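You operate a simulated robot arm through the tools that you are given. There is no shell and no other tool.

You are at the controls of a simulated robot arm. One attempt, no reset.

TASK
Put things in order on the top of the mending desk. At the end: the white bulb stands on top of the brown stone block; the teal spine clip stands on top of the cream bud vase; the orange spine clip stands where the white bulb stood; the soil gauge stands on top of the clear glass paperweight; whatever was shut is shut again. Leave all else as you found it, and nothing knocked over.

It is judged by the outcome, as a careful person would: the job done as asked, and still so three seconds after it is handed in. It fails if anything else is knocked over, pushed out of place, dropped, spilled or broken.

THE ROBOT
A 7-joint arm with a two-finger parallel gripper, fixed in place. Base frame: the origin is at the foot of the arm, x ahead of it, y to its left, z up; the work surface is at about z = 0.76. Lengths are in m, angles in rad, forces in N, time in s.
With the tool pointing down near the work surface it reaches from about 0.2 to 0.68 m from the base axis. Its first joint turns from -1.152 to 1.152 rad. Payload 2.4 kg.
The tool frame sits at the grasp point between the pads (the TCP): z along the fingers, y along the line on which they close. The tips reach 0.03 m beyond it. Largest opening 0.094 m; finger width 0.028, thickness 0.01; the body of the gripper, 0.05 by 0.096 m, starts 0.055 m behind the TCP.
Orientation is that of the tool frame in the base frame, as a unit quaternion [w, x, y, z]. With the fingers straight down and closing along the base's y, the tool's x points along the base's -x, its y along +y and its z along -z.

THE INTERFACE
- The arm moves only by the tool arm_command. Its argument "targets" is text: rows parted by semicolons, each of 7 numbers parted by spaces: the closure in counts, from 0 (fully open) to 255 (shut), then the shift along the base's x, y, z in m, then the turn, a rotation vector about the base's x, y, z in rad. In form: claw x y z rx ry rz; .... A call has 1 to 20 rows; each row shifts and turns the commanded pose from where the row before left it. Rows are played at 5 a second. More than 0.05 m and 0.15 rad between two rows, or a gripper value outside its range, and nothing of the call is played. Where a pose cannot be reached the arm comes as near as it can. A force on the tool above 40 N (or 10 N above the force at the start of the call, whichever is more), or a blocked arm, ends the call early, and 0.2 s more pass. The fingers move at their own pace (about 0.153 m/s each) and stop on an object; they squeeze with about 30 N. The grip force told is the motor's: it shows also when the fingers shut on nothing. Time passes only in rows, and 0.2 s behind the last, so rows that do not move let the fingers close. The reply holds the time, the measured pose of the TCP, the force on the tool along the base axes, the opening and the grip force, in the units named above and with some noise, with the torque about the TCP (base axes, N m) and any sound that the robot's microphone picked up.
- Cameras (640 x 400 px; columns grow to the right, rows downward): "scene" is fixed at [0.0491, 0.5045, 1.4222]; the picture's right is [-0.46, -0.89, 0.00], its down [-0.68, 0.35, -0.65] and it looks along [0.57, -0.30, -0.76] (base axes); focal length 369 px, centre (320, 200). "wrist" rides on the gripper at [0.076, 0.014, -0.103] in the tool frame; the picture's right is [-0.18, 0.98, 0.00], its down [-0.75, -0.14, -0.64] and it looks along [-0.63, -0.12, 0.77] (tool axes); focal length 243 px, centre (320, 200). There is no depth. A picture from a camera that has moved, and an enlarged one, comes with that camera's place and axes in the base frame and with its lens.
- capture(camera): a new picture of that camera. The clock stands still meanwhile.
- zoom(camera, box): a new picture of the part [left, top, right, bottom] of that camera's present view, enlarged. The clock stands still meanwhile.
- finish_job(): hands the job in; it is judged then, once.

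Nothing tells you positions but the pictures and the camera data. Unless the task says otherwise, let go and move clear before handing in.

The tools are called as name(argument=value, ...) on one line, values as JSON. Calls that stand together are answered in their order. arm_command: Moves the arm, as the interface text tells. Its arguments: {"type":"object","properties":{"targets":{"type":"string"}},"required":["targets"]} The other tools are called the same way: capture (camera) takes a picture; zoom (camera, box) takes an enlarged picture of a part of a camera's view; finish_job () hands the job in.

At the start:

```text
time_s: 0.0
ee_pos: [0.2913, 0.2795, 1.0765]
tool_rot: [0.0, 0.0, 1.0, 0.0]
force: [0.2, 0.4, 0.7]
moment: [0.02, 0.0, -0.01]
opening: 0.0939
grip_force: 0.0
```

scene: 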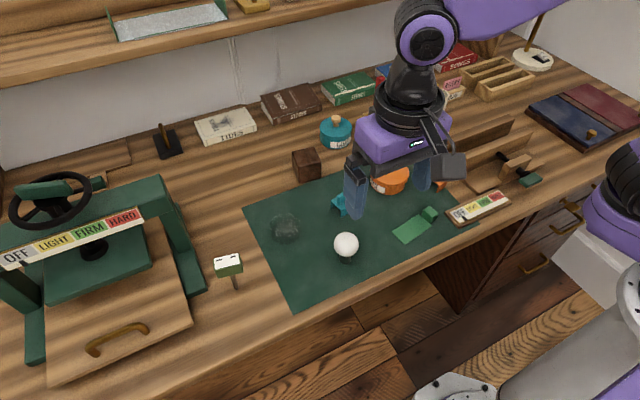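
wrist: 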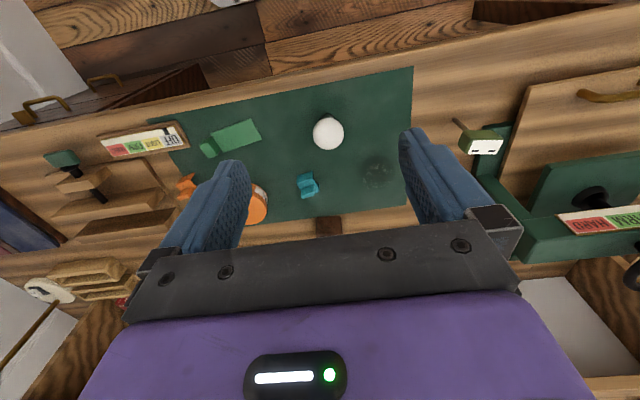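

I see a desk with a green mat, a white bulb, a teal clip, an orange clip, a brown block, a glass paperweight and other items. I'll look closer at everything before moving.

zoom(camera="scene", box=[240, 100, 480, 250])

zoom(camera="scene", box=[0, 130, 260, 360])

zoom(camera="scene", box=[400, 40, 640, 230])

zoom(camera="wrist", box=[0, 80, 320, 320])

zoom(camera="wrist", box=[240, 80, 640, 300])

```text
2.67 times, centred on (360, 175) of scene
camera zoom: at [0.0491, 0.5045, 1.4222], right [-0.46, -0.89, 0.0], down [-0.68, 0.35, -0.65], along [0.57, -0.3, -0.76], focal length 984 px, centre (213, 267)
```

zoom: 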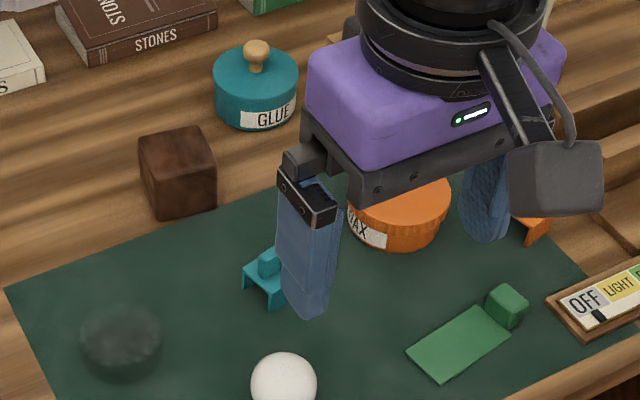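

```text
1.74 times, centred on (130, 245) of scene
camera zoom: at [0.0491, 0.5045, 1.4222], right [-0.46, -0.89, 0.0], down [-0.68, 0.35, -0.65], along [0.57, -0.3, -0.76], focal length 642 px, centre (650, 122)
```

zoom: 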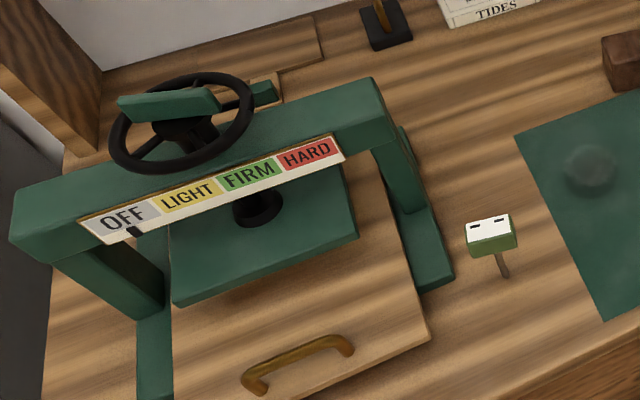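

```text
2.11 times, centred on (520, 135) of scene
camera zoom: at [0.0491, 0.5045, 1.4222], right [-0.46, -0.89, 0.0], down [-0.68, 0.35, -0.65], along [0.57, -0.3, -0.76], focal length 777 px, centre (-101, 337)
```

zoom: 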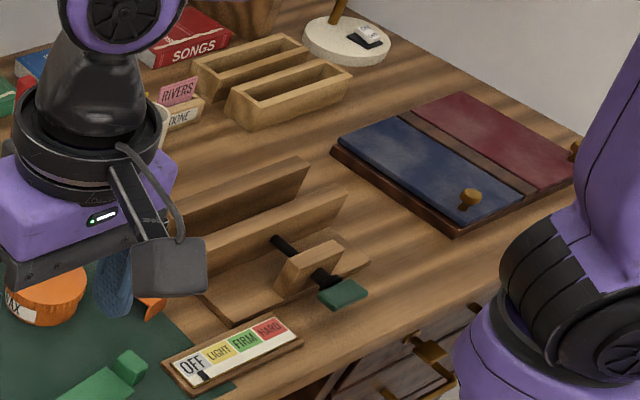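

```text
1.67 times, centred on (160, 200) of wrist
camera zoom: at [0.2138, 0.2943, 1.1796], right [0.18, 0.98, 0.0], down [0.75, -0.14, 0.64], along [0.63, -0.12, -0.77], focal length 404 px, centre (587, 200)
```

zoom: 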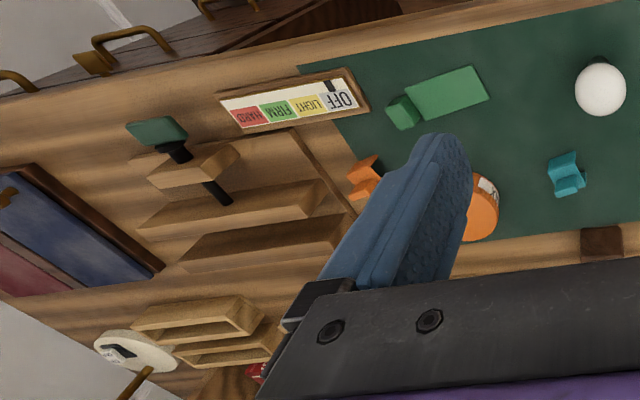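

```text
1.60 times, centred on (440, 190) of wrist
camera zoom: at [0.2138, 0.2943, 1.1796], right [0.18, 0.98, 0.0], down [0.75, -0.14, 0.64], along [0.63, -0.12, -0.77], focal length 388 px, centre (128, 216)
```

zoom: 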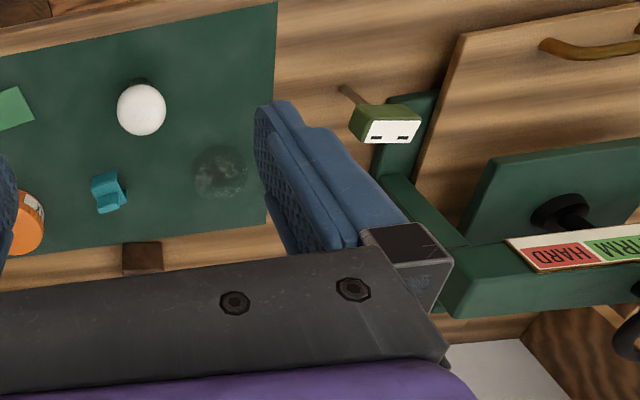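

The bud vase isn't visible yet; it may be hidden behind the arm or in something shut. I'll move the arm to the right side, staying high, to clear the view.

arm_command(targets="0 0 -0.045 0 0 0 0; 0 0 -0.045 0 0 0 0; 0 0 -0.045 0 0 0 0; 0 0 -0.045 0 0 0 0; 0 0 -0.045 0 0 0 0; 0 0 -0.045 0 0 0 0; 0 0 -0.045 0 0 0 0; 0 0 -0.045 0 0 0 0; 0 0 -0.045 0 0 0 0; 0 0 -0.045 0 0 0 0; 0 0 0 0 0 0 0")

```text
time_s: 2.4
ee_pos: [0.2876, -0.1716, 1.078]
tool_rot: [0.0, 0.0, 1.0, 0.0]
force: [0.6, 0.2, 0.0]
moment: [0.0, -0.03, 0.04]
opening: 0.0941
grip_force: 0.1
```

The arm has moved to the right side. I'll take new pictures from both cameras.

capture(camera="scene")

capture(camera="wrist")

zoom(camera="scene", box=[320, 30, 480, 130])

zoom(camera="scene", box=[360, 130, 520, 250])

```text
taken
```

scene: 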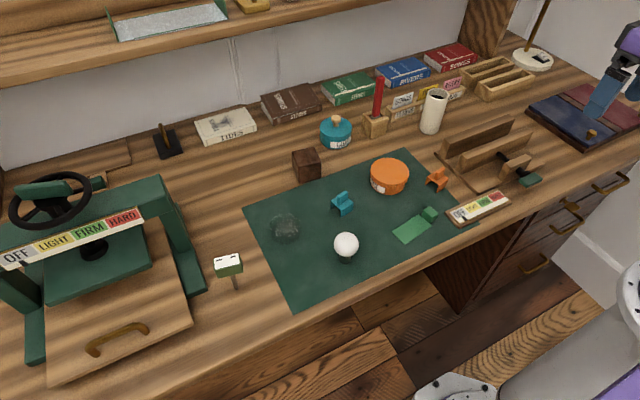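

```text
taken
camera wrist: at [0.2105, -0.1563, 1.1804], right [0.18, 0.98, 0.0], down [0.75, -0.14, 0.64], along [0.63, -0.12, -0.77], focal length 243 px, centre (320, 200)
```

wrist: 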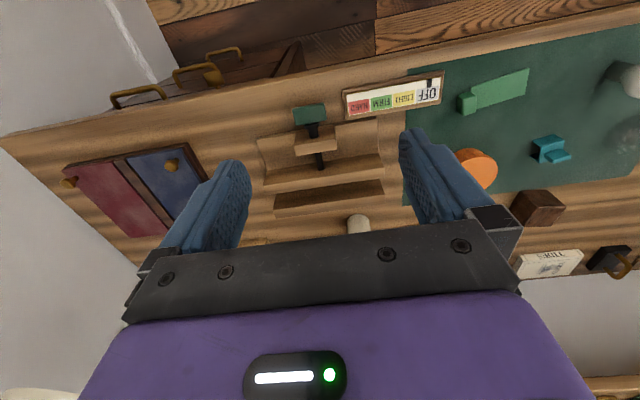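

```text
4.00 times, centred on (400, 80) of scene
camera zoom: at [0.0492, 0.5045, 1.4222], right [-0.46, -0.89, 0.0], down [-0.68, 0.35, -0.65], along [0.57, -0.3, -0.76], focal length 1476 px, centre (0, 680)
```

zoom: 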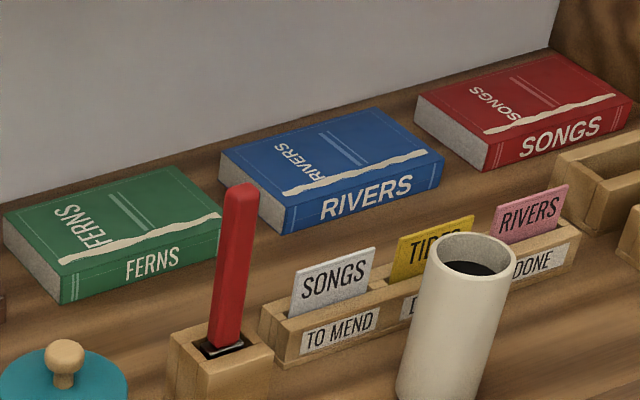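

```text
3.33 times, centred on (440, 190) of scene
camera zoom: at [0.0492, 0.5045, 1.4222], right [-0.46, -0.89, 0.0], down [-0.68, 0.35, -0.65], along [0.57, -0.3, -0.76], focal length 1230 px, centre (-80, 233)
```

zoom: 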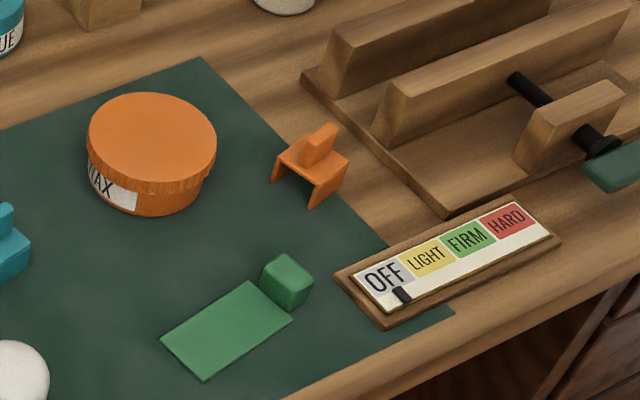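

The cream bud vase stands at about scene (433,112). I need to identify the soil gauge for certain, so I'll zoom on the candidates.

zoom(camera="scene", box=[190, 200, 310, 300])

zoom(camera="scene", box=[120, 90, 270, 180])

zoom(camera="scene", box=[280, 100, 420, 200])

zoom(camera="scene", box=[310, 180, 450, 280])

zoom(camera="scene", box=[460, 20, 640, 150])

zoom(camera="scene", box=[90, 0, 290, 60])

```text
4.00 times, centred on (250, 250) of scene
camera zoom: at [0.0492, 0.5045, 1.4222], right [-0.46, -0.89, 0.0], down [-0.68, 0.35, -0.65], along [0.57, -0.3, -0.76], focal length 1476 px, centre (600, 0)
```

zoom: 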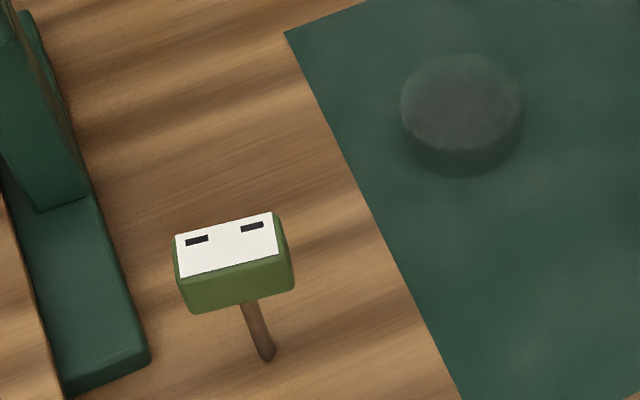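

```text
4.27 times, centred on (195, 135) of scene
camera zoom: at [0.0492, 0.5045, 1.4222], right [-0.46, -0.89, 0.0], down [-0.68, 0.35, -0.65], along [0.57, -0.3, -0.76], focal length 1574 px, centre (853, 477)
```

zoom: 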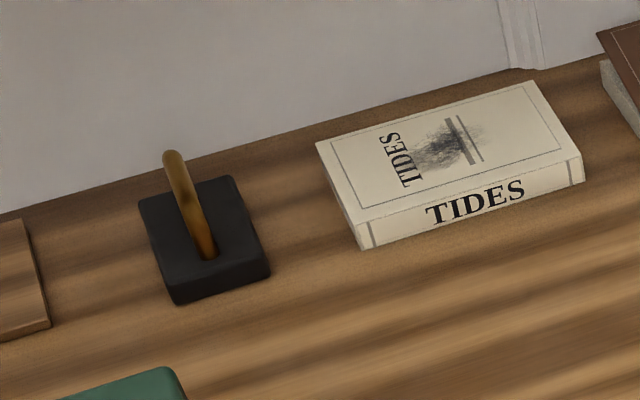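

```text
4.00 times, centred on (350, 150) of scene
camera zoom: at [0.0492, 0.5045, 1.4222], right [-0.46, -0.89, 0.0], down [-0.68, 0.35, -0.65], along [0.57, -0.3, -0.76], focal length 1476 px, centre (200, 400)
```

zoom: 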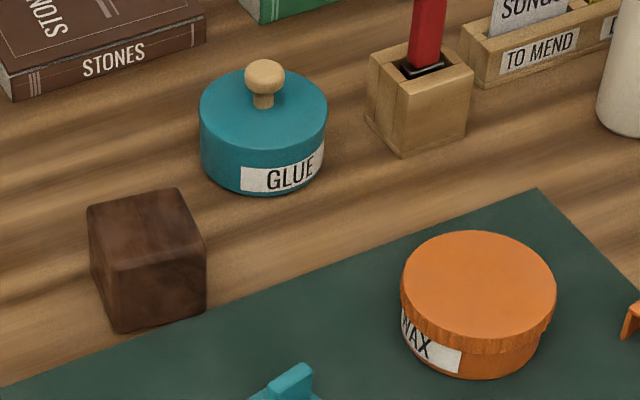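

```text
4.00 times, centred on (380, 230) of scene
camera zoom: at [0.0492, 0.5045, 1.4222], right [-0.46, -0.89, 0.0], down [-0.68, 0.35, -0.65], along [0.57, -0.3, -0.76], focal length 1476 px, centre (80, 80)
```

zoom: 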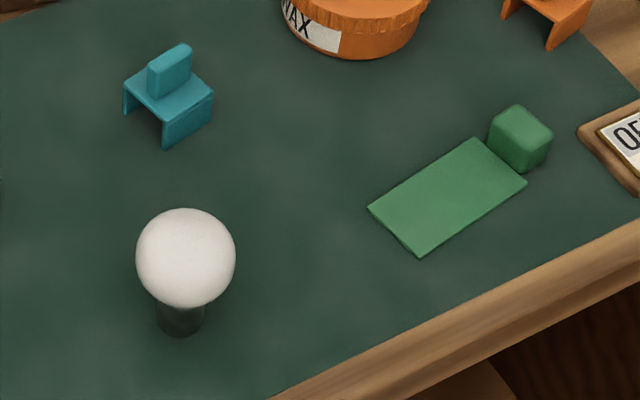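

```text
3.08 times, centred on (550, 85) of scene
camera zoom: at [0.0492, 0.5045, 1.4222], right [-0.46, -0.89, 0.0], down [-0.68, 0.35, -0.65], along [0.57, -0.3, -0.76], focal length 1135 px, centre (-388, 554)
```

zoom: 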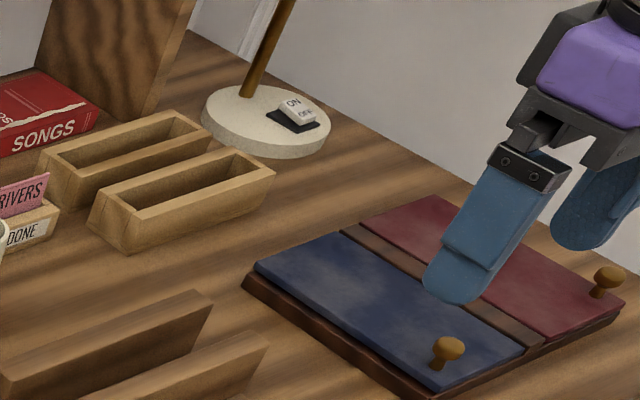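

```text
3.20 times, centred on (190, 30) of scene
camera zoom: at [0.0492, 0.5045, 1.4222], right [-0.46, -0.89, 0.0], down [-0.68, 0.35, -0.65], along [0.57, -0.3, -0.76], focal length 1181 px, centre (736, 744)
```

zoom: 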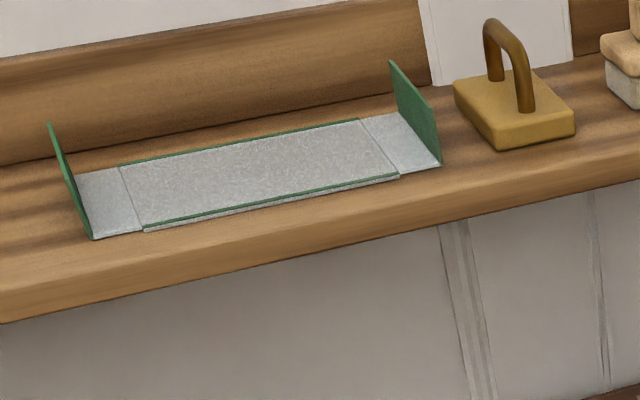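

The object at scene (228,265) is the soil gauge: a green head with a white dial, upright on a thin probe, head at about (0.415, 0.493, 0.868). I'll move over to look at the vase more closely from above.

arm_command(targets="0 0.04 0.005 0 0 0 0; 0 0.04 0.005 0 0 0 0; 0 0.04 0.005 0 0 0 0; 0 0.04 0.005 0 0 0 0; 0 0 0 0 0 0 0")

capture(camera="wrist")

capture(camera="scene")

```text
time_s: 3.6
ee_pos: [0.4495, -0.149, 1.0773]
tool_rot: [0.0, -0.001, 1.0, 0.0]
force: [0.2, -0.1, 0.0]
moment: [0.05, -0.01, -0.01]
opening: 0.0939
grip_force: 0.2
```

```text
taken
camera wrist: at [0.374, -0.1333, 1.1796], right [0.18, 0.98, 0.0], down [0.75, -0.14, 0.64], along [0.63, -0.12, -0.77], focal length 243 px, centre (320, 200)
```

wrist: 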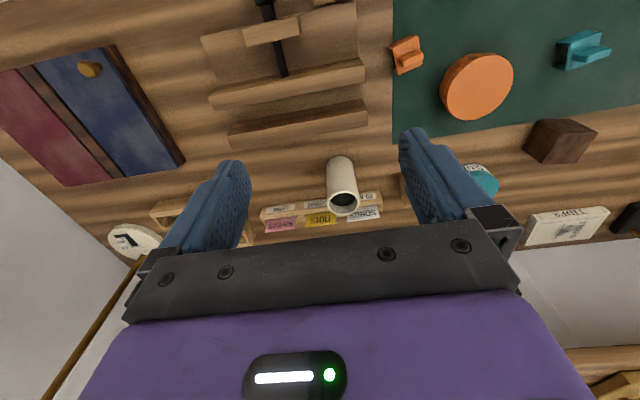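

```text
taken
```

scene: 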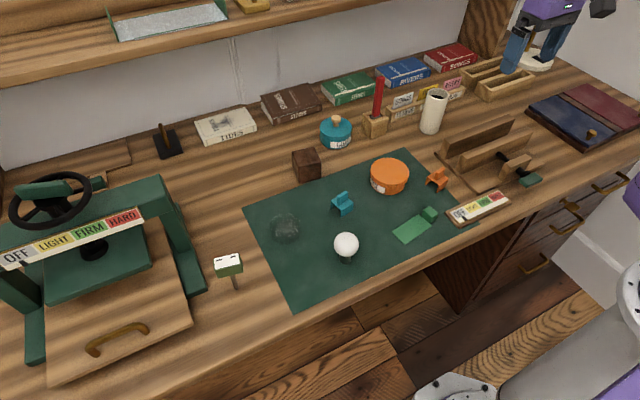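

zoom(camera="wrist", box=[280, 130, 400, 230])

zoom(camera="wrist", box=[380, 0, 640, 200])

zoom(camera="scene", box=[405, 80, 465, 140])

```text
4.00 times, centred on (340, 180) of wrist
camera zoom: at [0.374, -0.1333, 1.1796], right [0.18, 0.98, 0.0], down [0.75, -0.14, 0.64], along [0.63, -0.12, -0.77], focal length 970 px, centre (240, 280)
```

zoom: 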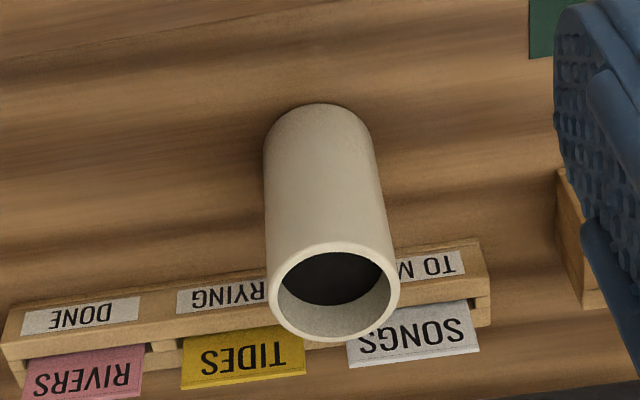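

```text
2.00 times, centred on (510, 100) of wrist
camera zoom: at [0.374, -0.1333, 1.1796], right [0.18, 0.98, 0.0], down [0.75, -0.14, 0.64], along [0.63, -0.12, -0.77], focal length 485 px, centre (-60, 400)
```

zoom: 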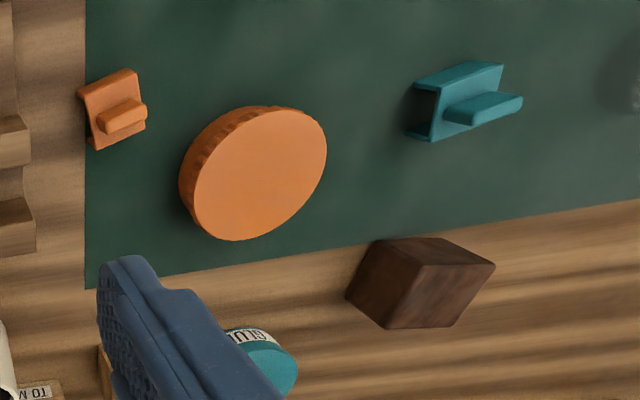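

```text
6.67 times, centred on (435, 110) of scene
camera zoom: at [0.0492, 0.5045, 1.4222], right [-0.46, -0.89, 0.0], down [-0.68, 0.35, -0.65], along [0.57, -0.3, -0.76], focal length 2460 px, centre (-447, 800)
```

zoom: 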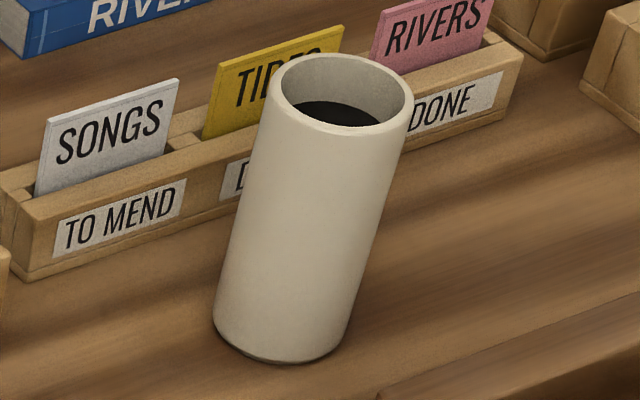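

The vase rim centre is about (0.639, -0.1425, 0.872), about 55 mm across and hollow with a thin rim. I'll move above the mat to measure the clips, bulb, block and paperweight.

arm_command(targets="0 0 0.045 -0.01 0 0 0; 0 0 0.045 -0.01 0 0 0; 0 0 0.045 -0.01 0 0 0; 0 0 0.045 -0.01 0 0 0; 0 0 0.045 -0.01 0 0 0; 0 -0.03 0.02 -0.01 0 0 0; 0 0 0 0 0 0 0")

capture(camera="wrist")

zoom(camera="wrist", box=[240, 60, 400, 160])

zoom(camera="wrist", box=[400, 0, 640, 150])

zoom(camera="wrist", box=[80, 0, 320, 150])

```text
time_s: 5.2
ee_pos: [0.4216, 0.0904, 1.0164]
tool_rot: [0.0, 0.0, 1.0, 0.0]
force: [-0.8, 0.6, 0.1]
moment: [0.02, -0.01, -0.01]
opening: 0.094
grip_force: 0.1
```

```text
taken
camera wrist: at [0.345, 0.1065, 1.1203], right [0.18, 0.98, 0.0], down [0.75, -0.14, 0.64], along [0.63, -0.12, -0.77], focal length 243 px, centre (320, 200)
```

wrist: 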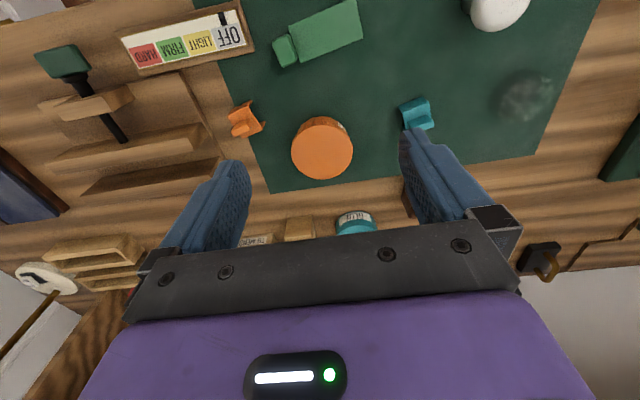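

```text
4.00 times, centred on (320, 110) of wrist
camera zoom: at [0.345, 0.1065, 1.1203], right [0.18, 0.98, 0.0], down [0.75, -0.14, 0.64], along [0.63, -0.12, -0.77], focal length 970 px, centre (320, 560)
```

zoom: 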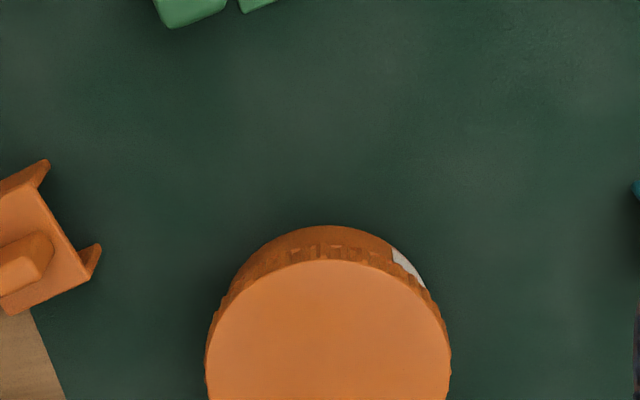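

```text
2.67 times, centred on (520, 75) of wrist
camera zoom: at [0.345, 0.1065, 1.1203], right [0.18, 0.98, 0.0], down [0.75, -0.14, 0.64], along [0.63, -0.12, -0.77], focal length 647 px, centre (-213, 533)
```

zoom: 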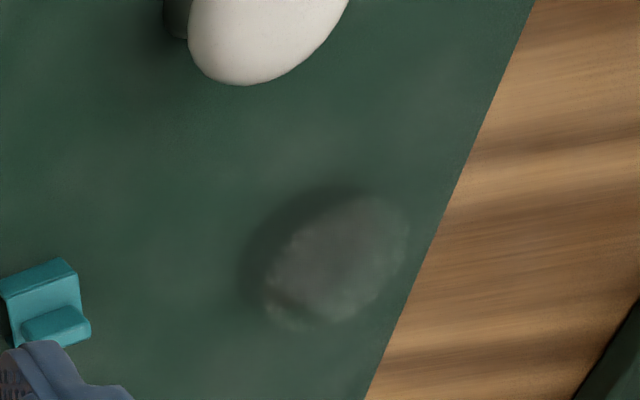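

```text
2.67 times, centred on (200, 75) of wrist
camera zoom: at [0.345, 0.1065, 1.1203], right [0.18, 0.98, 0.0], down [0.75, -0.14, 0.64], along [0.63, -0.12, -0.77], focal length 647 px, centre (640, 533)
```

zoom: 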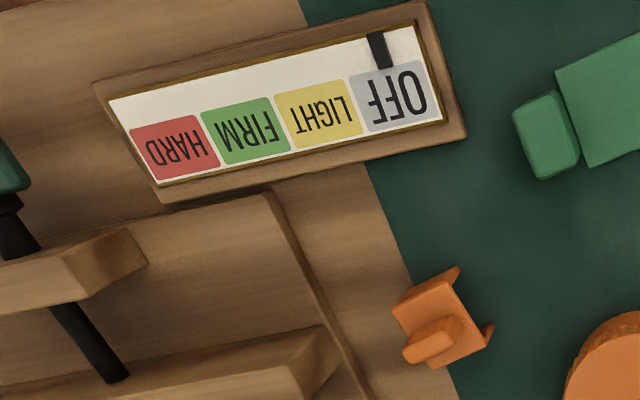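

The clips are small channels (about 35×30 mm) with a tab on top. I'll zoom hard to measure the clip and vase rim precisely.

zoom(camera="scene", box=[326, 188, 358, 220])

zoom(camera="scene", box=[421, 162, 453, 194])

zoom(camera="scene", box=[421, 84, 453, 108])

zoom(camera="wrist", box=[390, 80, 450, 140])

zoom(camera="wrist", box=[220, 90, 270, 140])

```text
12.50 times, centred on (342, 204) of scene
camera zoom: at [0.0491, 0.5045, 1.4222], right [-0.46, -0.89, 0.0], down [-0.68, 0.35, -0.65], along [0.57, -0.3, -0.76], focal length 4612 px, centre (45, 150)
```

zoom: 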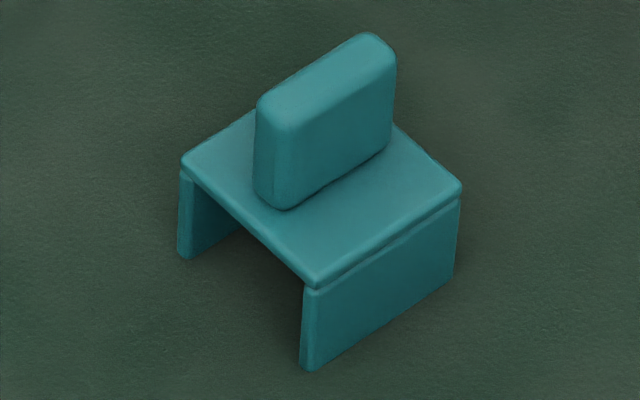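

```text
12.50 times, centred on (437, 178) of scene
camera zoom: at [0.0491, 0.5045, 1.4222], right [-0.46, -0.89, 0.0], down [-0.68, 0.35, -0.65], along [0.57, -0.3, -0.76], focal length 4612 px, centre (-1142, 475)
```

zoom: 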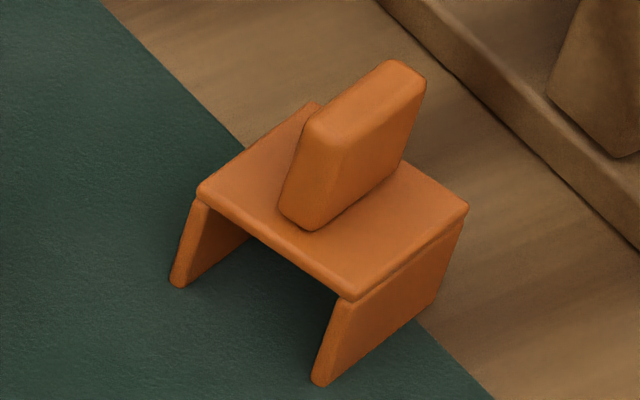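

```text
16.00 times, centred on (437, 96) of scene
camera zoom: at [0.0491, 0.5045, 1.4222], right [-0.46, -0.89, 0.0], down [-0.68, 0.35, -0.65], along [0.57, -0.3, -0.76], focal length 5903 px, centre (-1552, 1864)
```

zoom: 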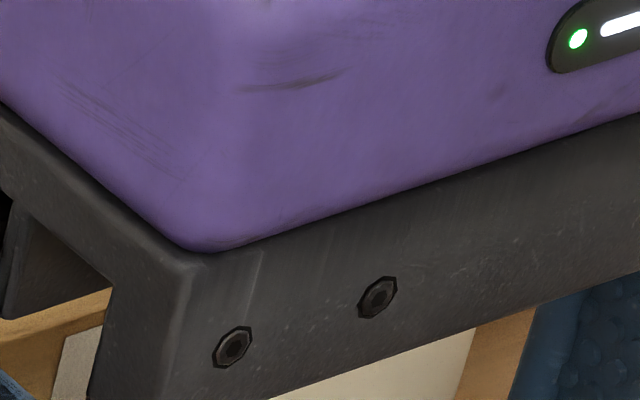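

```text
6.67 times, centred on (420, 110) of wrist
camera zoom: at [0.345, 0.1065, 1.1203], right [0.18, 0.98, 0.0], down [0.75, -0.14, 0.64], along [0.63, -0.12, -0.77], focal length 1618 px, centre (-347, 800)
```

zoom: 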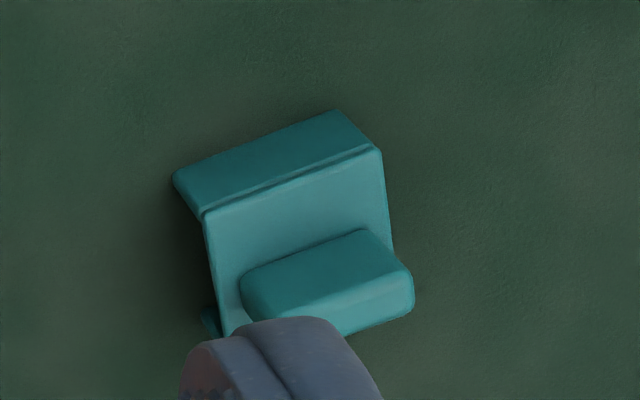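

```text
8.00 times, centred on (245, 115) of wrist
camera zoom: at [0.345, 0.1065, 1.1203], right [0.18, 0.98, 0.0], down [0.75, -0.14, 0.64], along [0.63, -0.12, -0.77], focal length 1941 px, centre (920, 880)
```

zoom: 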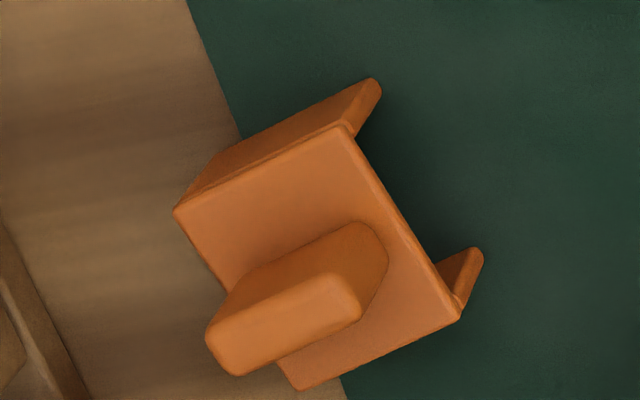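

The teal clip's legs form roughly a 35×34 mm footprint, which just spans the vase rim, so it needs precise centring. Now I'll zoom on the bulb, gauge, paperweight and block.

zoom(camera="scene", box=[320, 225, 372, 275])

zoom(camera="scene", box=[205, 245, 255, 295])

zoom(camera="scene", box=[260, 205, 312, 250])

zoom(camera="scene", box=[280, 140, 332, 190])

zoom(camera="wrist", box=[480, 60, 570, 130])

```text
8.00 times, centred on (346, 250) of scene
camera zoom: at [0.0491, 0.5045, 1.4222], right [-0.46, -0.89, 0.0], down [-0.68, 0.35, -0.65], along [0.57, -0.3, -0.76], focal length 2951 px, centre (112, -200)
```

zoom: 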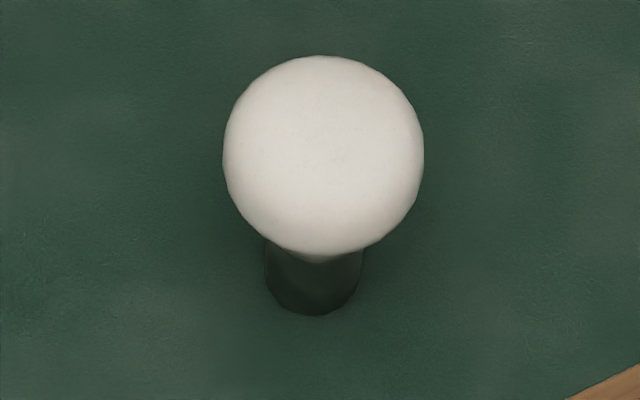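

```text
8.00 times, centred on (230, 270) of scene
camera zoom: at [0.0491, 0.5045, 1.4222], right [-0.46, -0.89, 0.0], down [-0.68, 0.35, -0.65], along [0.57, -0.3, -0.76], focal length 2951 px, centre (1040, -360)
```

zoom: 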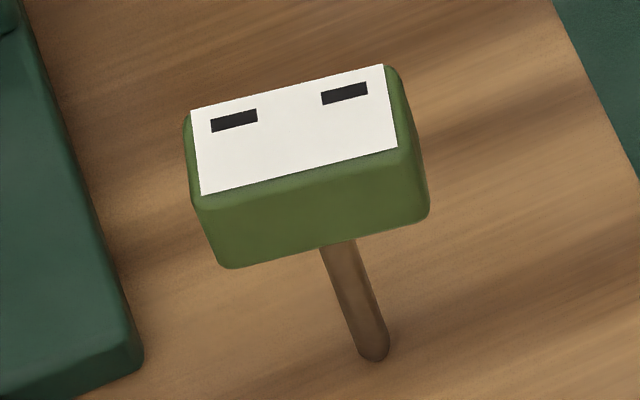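

```text
8.89 times, centred on (286, 228) of scene
camera zoom: at [0.0491, 0.5045, 1.4222], right [-0.46, -0.89, 0.0], down [-0.68, 0.35, -0.65], along [0.57, -0.3, -0.76], focal length 3279 px, centre (622, -44)
```

zoom: 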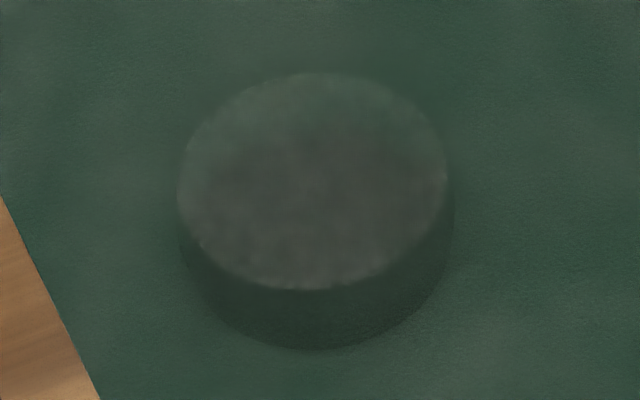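

```text
8.00 times, centred on (306, 165) of scene
camera zoom: at [0.0491, 0.5045, 1.4222], right [-0.46, -0.89, 0.0], down [-0.68, 0.35, -0.65], along [0.57, -0.3, -0.76], focal length 2951 px, centre (432, 480)
```

zoom: 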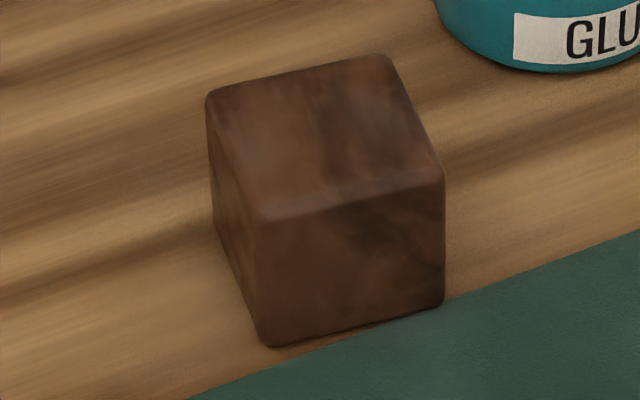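

```text
5.71 times, centred on (525, 95) of wrist
camera zoom: at [0.345, 0.1065, 1.1203], right [0.18, 0.98, 0.0], down [0.75, -0.14, 0.64], along [0.63, -0.12, -0.77], focal length 1386 px, centre (-851, 800)
```

zoom: 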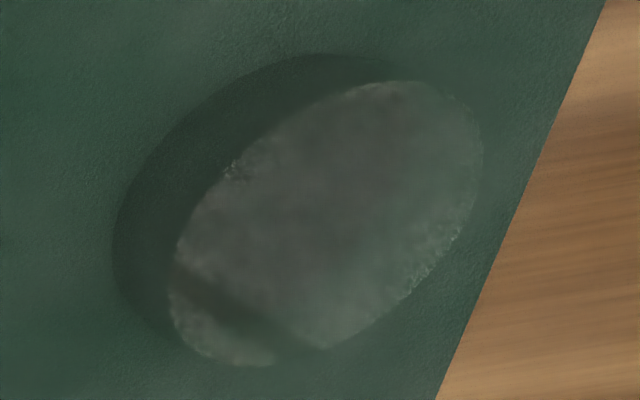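

The bulb stands at about (0.379, 0.276) with its globe centre near z=0.818. The block is a 56 mm cube centred at (0.638, 0.236), and the paperweight is centred near (0.497, 0.357). I'll hover above the bulb to check alignment.

arm_command(targets="0 0 0 0 0 0 0; 0 0 0 0 0 0 0")

arm_command(targets="0 -0.01 0.045 -0.01 0 0 0; 0 -0.01 0.045 -0.01 0 0 0; 0 -0.01 0.045 -0.01 0 0 0; 0 -0.012 0.046 -0.01 0 0 0; 0 0 0 -0.02 0 0 0; 0 0 0 0 0 0 0; 0 0 0 0 0 0 0")

capture(camera="wrist")

capture(camera="scene")

```text
time_s: 5.8
ee_pos: [0.4221, 0.0893, 1.0182]
tool_rot: [0.001, 0.001, 1.0, 0.0]
force: [0.9, -0.3, 0.5]
moment: [0.0, 0.0, 0.0]
opening: 0.0939
grip_force: 0.1
```

```text
time_s: 7.4
ee_pos: [0.3772, 0.2715, 0.9557]
tool_rot: [0.0, 0.0, 1.0, 0.0]
force: [0.2, 0.5, -0.7]
moment: [-0.02, 0.02, 0.01]
opening: 0.0938
grip_force: 0.1
```

```text
taken
camera wrist: at [0.2998, 0.2872, 1.0583], right [0.18, 0.98, 0.0], down [0.75, -0.14, 0.64], along [0.63, -0.12, -0.77], focal length 243 px, centre (320, 200)
```

wrist: 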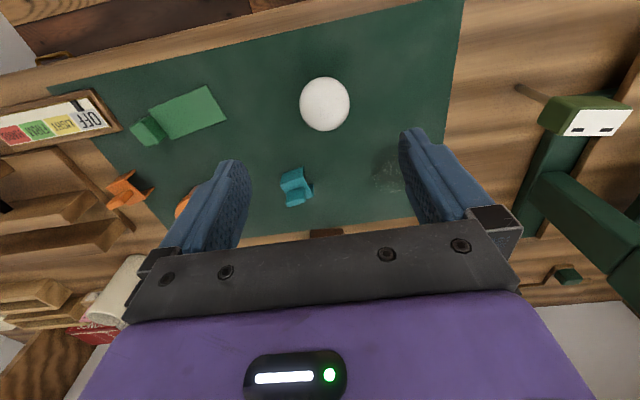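

```text
taken
```

scene: 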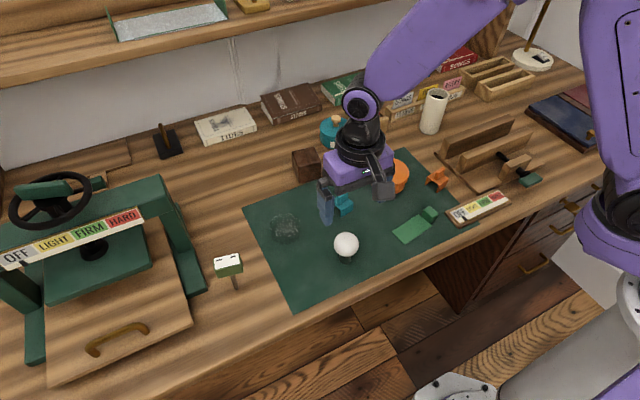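

The bulb appears almost directly below the gripper, about 5 mm to the left (+y). I'll zoom for a finer measurement.

zoom(camera="wrist", box=[280, 60, 370, 150])

zoom(camera="wrist", box=[510, 70, 640, 150])

```text
4.44 times, centred on (325, 105) of wrist
camera zoom: at [0.2998, 0.2872, 1.0583], right [0.18, 0.98, 0.0], down [0.75, -0.14, 0.64], along [0.63, -0.12, -0.77], focal length 1078 px, centre (298, 622)
```

zoom: 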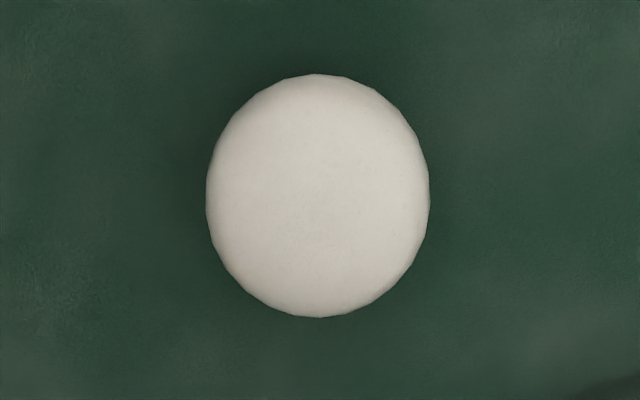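

```text
4.92 times, centred on (575, 110) of wrist
camera zoom: at [0.2998, 0.2872, 1.0583], right [0.18, 0.98, 0.0], down [0.75, -0.14, 0.64], along [0.63, -0.12, -0.77], focal length 1194 px, centre (-935, 643)
```

zoom: 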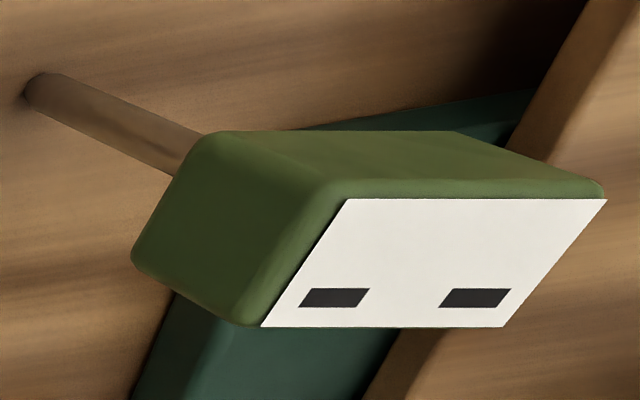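

I'll first check with the empty hand, staying high, that the spot over the block can be reached.

arm_command(targets="0 0.04 -0.006 0 0 0 0; 0 0.044 -0.006 0 0 0 0; 0 0.044 -0.006 0 0 0 0; 0 0.044 -0.006 0 0 0 0; 0 0.044 -0.006 0 0 0 0; 0 0.044 -0.006 0 0 0 0; 0 0 0 0 0 0 0; 0 0 0 -0.03 0 0 0; 0 0 0 -0.03 0 0 0; 0 0 0 0 0 0 0; 0 0 0 0 0 0 0")

capture(camera="wrist")

capture(camera="scene")

```text
time_s: 9.8
ee_pos: [0.6359, 0.2404, 0.8964]
tool_rot: [0.0, -0.001, 1.0, 0.0]
force: [-0.5, 0.2, 0.3]
moment: [0.01, 0.01, -0.03]
opening: 0.0939
grip_force: 0.1
```

```text
taken
camera wrist: at [0.5602, 0.2567, 0.9992], right [0.18, 0.98, 0.0], down [0.75, -0.14, 0.64], along [0.63, -0.12, -0.77], focal length 243 px, centre (320, 200)
```

wrist: 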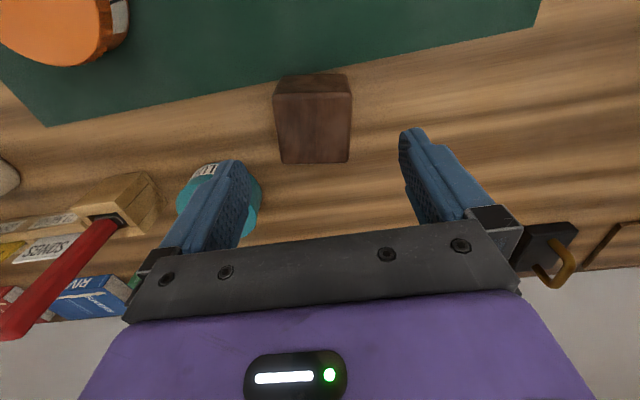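

```text
taken
```

scene: 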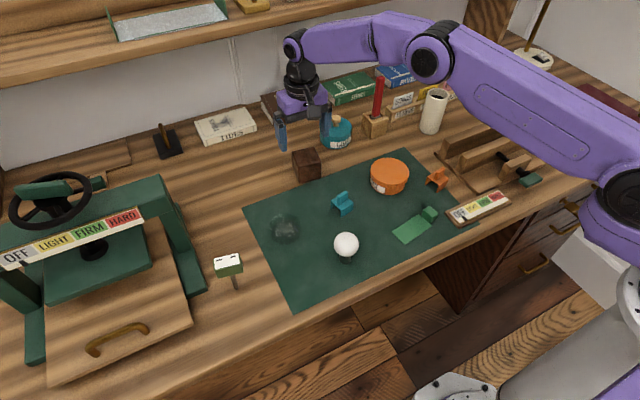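

Reach is fine there. I'll zoom on the block to get its centre relative to the gripper, and note the scene view of the gripper too.

zoom(camera="wrist", box=[250, 60, 380, 180])

```text
3.33 times, centred on (315, 120) of wrist
camera zoom: at [0.5602, 0.2567, 0.9992], right [0.18, 0.98, 0.0], down [0.75, -0.14, 0.64], along [0.63, -0.12, -0.77], focal length 809 px, centre (337, 467)
```

zoom: 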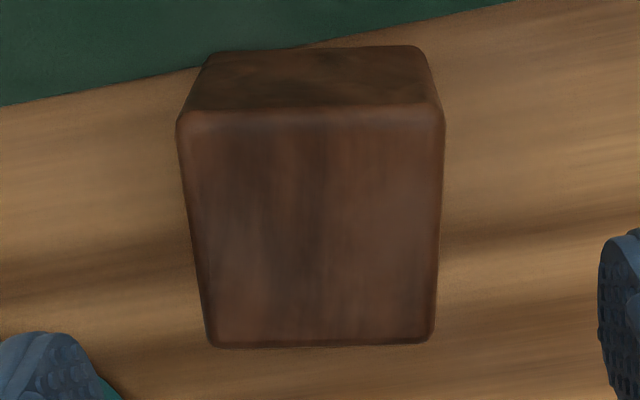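

The block centre sits about 3 mm ahead of and 3–4 mm right of the current gripper axis. I'll go back to above the bulb.

arm_command(targets="0 0 0 0.03 0 0 0; 0 0 0 0.03 0 0 0; 0 -0.043 0.006 0 0 0 0; 0 -0.043 0.006 0 0 0 0; 0 -0.043 0.006 0 0 0 0; 0 -0.043 0.006 0 0 0 0; 0 -0.043 0.0065 0 0 0 0; 0 -0.0425 0.0065 0 0 0 0; 0 0 0 -0.03 0 0 0; 0 0 0 0 0 0 0; 0 0 0 0 0 0 0")

zoom(camera="wrist", box=[280, 60, 370, 150])

```text
time_s: 12.2
ee_pos: [0.3812, 0.2749, 0.9264]
tool_rot: [0.0, 0.001, 1.0, 0.0]
force: [-0.7, 0.6, 0.6]
moment: [-0.01, 0.01, -0.03]
opening: 0.0937
grip_force: 0.1
```

```text
4.44 times, centred on (325, 105) of wrist
camera zoom: at [0.3048, 0.2909, 1.0295], right [0.18, 0.98, 0.0], down [0.75, -0.14, 0.64], along [0.63, -0.12, -0.77], focal length 1078 px, centre (298, 622)
```

zoom: 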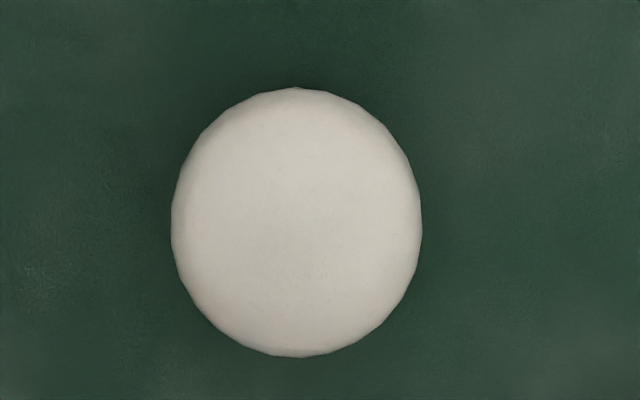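

Aligned in y, about 2.6 mm too far in x. I'll correct that, descend to the globe's centre and close.

arm_command(targets="0 -0.0026 0 -0.0266 0 0 0; 0 0 0 -0.0266 0 0 0; 0 0 0 -0.0266 0 0 0; 0 0 0 -0.0266 0 0 0; 0 0 0 0 0 0 0")

capture(camera="wrist")

zoom(camera="scene", box=[300, 180, 400, 280])

```text
time_s: 13.4
ee_pos: [0.3791, 0.2751, 0.8183]
tool_rot: [0.0, 0.0, 1.0, 0.0]
force: [0.6, 0.2, -0.1]
moment: [0.02, -0.02, 0.01]
opening: 0.094
grip_force: 0.0
```

```text
taken
camera wrist: at [0.3023, 0.2907, 0.9217], right [0.18, 0.98, 0.0], down [0.75, -0.14, 0.64], along [0.63, -0.12, -0.77], focal length 243 px, centre (320, 200)
```

wrist: 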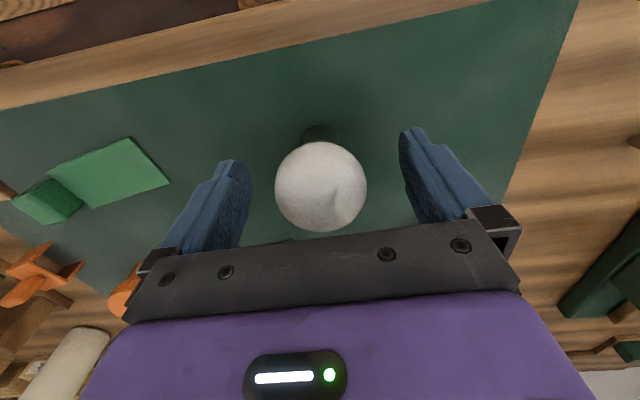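

```text
4.00 times, centred on (350, 230) of scene
camera zoom: at [0.0491, 0.5045, 1.4222], right [-0.46, -0.89, 0.0], down [-0.68, 0.35, -0.65], along [0.57, -0.3, -0.76], focal length 1476 px, centre (200, 80)
```

zoom: 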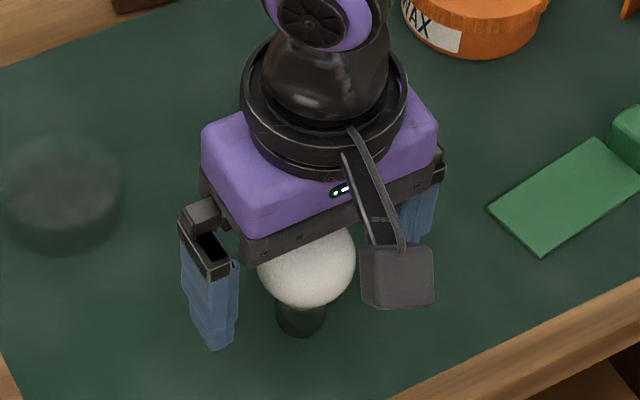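

The globe is centred between the fingers. I'll close gradually.

arm_command(targets="80 0 0 0 0 0 0; 100 0 0 0 0 0 0; 108 0 0 0 0 0 0; 114 0 0 0 0 0 0; 120 0 0 0 0 0 0; 126 0 0 0 0 0 0; 134 0 0 0 0 0 0; 150 0 0 0 0 0 0; 150 0 0 0 0 0 0")

capture(camera="wrist")

```text
time_s: 15.4
ee_pos: [0.3784, 0.2752, 0.8204]
tool_rot: [0.001, 0.0, 1.0, 0.0]
force: [0.3, 0.1, 0.8]
moment: [0.01, 0.0, 0.02]
opening: 0.0485
grip_force: 30.4
```

```text
taken
camera wrist: at [0.3022, 0.2907, 0.922], right [0.18, 0.98, 0.0], down [0.75, -0.14, 0.64], along [0.63, -0.12, -0.77], focal length 243 px, centre (320, 200)
```

wrist: 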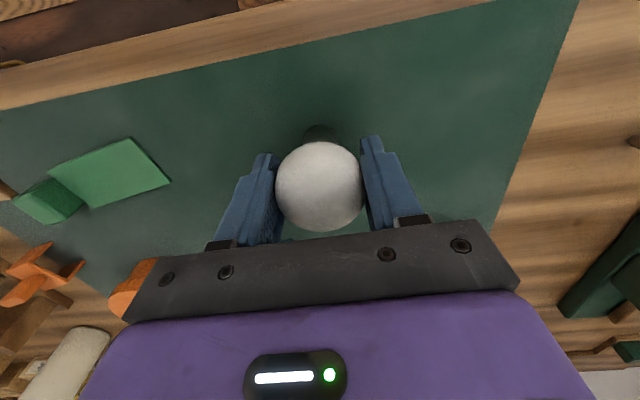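

Grip is firm (48.5 mm, 30 N). I'll lift straight up and check the bulb.

arm_command(targets="150 0 0 0.01 0 0 0; 150 0 0 0.02 0 0 0; 150 0 0 0.03 0 0 0; 150 0 0 0.03 0 0 0; 150 0 0 0.03 0 0 0; 150 0 0 0 0 0 0")

capture(camera="wrist")

capture(camera="scene")

```text
time_s: 16.8
ee_pos: [0.3773, 0.2763, 0.9405]
tool_rot: [0.0, -0.001, 1.0, -0.001]
force: [0.9, 0.0, -0.4]
moment: [-0.02, -0.02, 0.02]
opening: 0.0482
grip_force: 30.3
```

```text
taken
camera wrist: at [0.3003, 0.2916, 1.043], right [0.18, 0.98, 0.0], down [0.75, -0.14, 0.64], along [0.63, -0.12, -0.77], focal length 243 px, centre (320, 200)
```

wrist: 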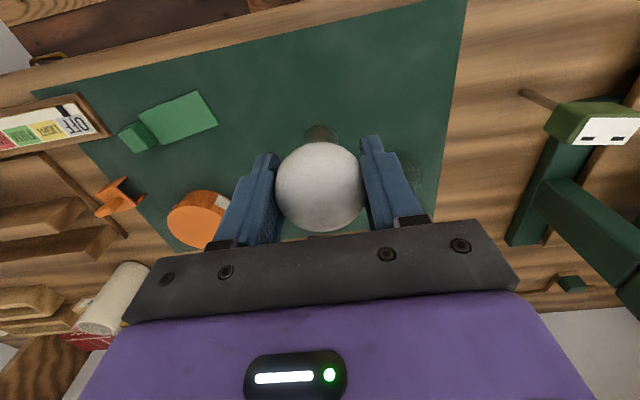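

```text
taken
```

scene: 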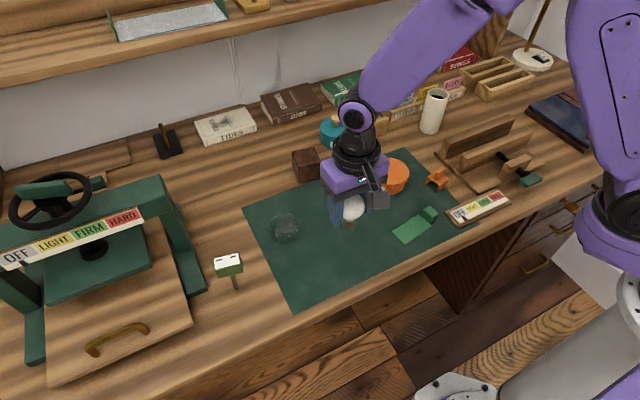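

The bulb hangs upright. I'll carry it over the block.

arm_command(targets="150 0.02 -0.003 0 0 0 0; 150 0.04 -0.006 0 0 0 0; 150 0.045 -0.0067 0 0 0 0; 150 0.045 -0.0067 0 0 0 0; 150 0.045 -0.0067 0 0 0 0; 150 0.04 -0.006 0 0 0 0; 150 0.0257 -0.0037 0 0 0 0; 150 0 0 0 0 0 0; 150 0 0 0 0 0 0")

capture(camera="wrist")

zoom(camera="scene", box=[240, 90, 380, 190])

```text
time_s: 18.8
ee_pos: [0.6366, 0.2364, 0.9408]
tool_rot: [0.0, 0.0, 1.0, 0.0]
force: [0.0, 0.4, 0.5]
moment: [0.03, 0.03, 0.0]
opening: 0.0487
grip_force: 30.0
```

```text
taken
camera wrist: at [0.5607, 0.2529, 1.0436], right [0.18, 0.98, 0.0], down [0.75, -0.14, 0.64], along [0.63, -0.12, -0.77], focal length 243 px, centre (320, 200)
```

wrist: 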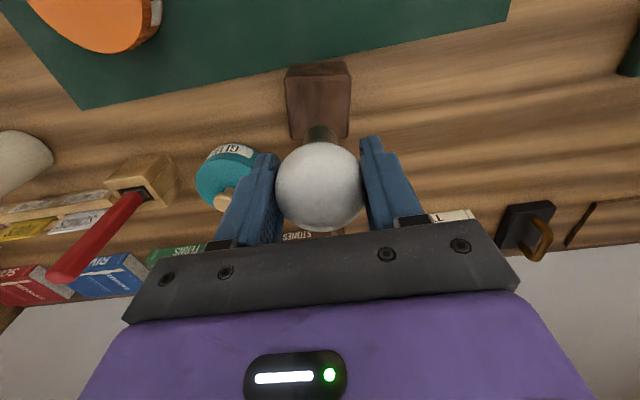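

```text
4.00 times, centred on (310, 140) of scene
camera zoom: at [0.0492, 0.5045, 1.4222], right [-0.46, -0.89, 0.0], down [-0.68, 0.35, -0.65], along [0.57, -0.3, -0.76], focal length 1476 px, centre (360, 440)
```

zoom: 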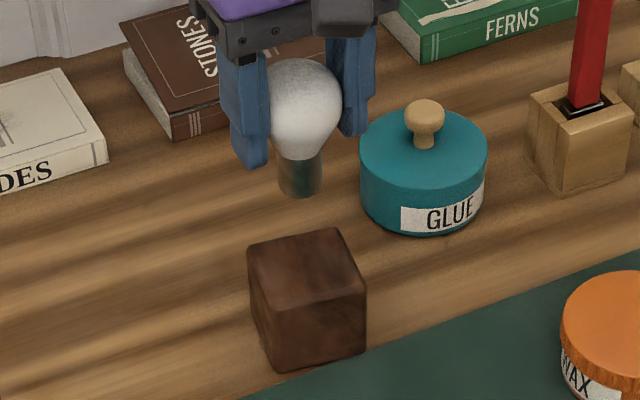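

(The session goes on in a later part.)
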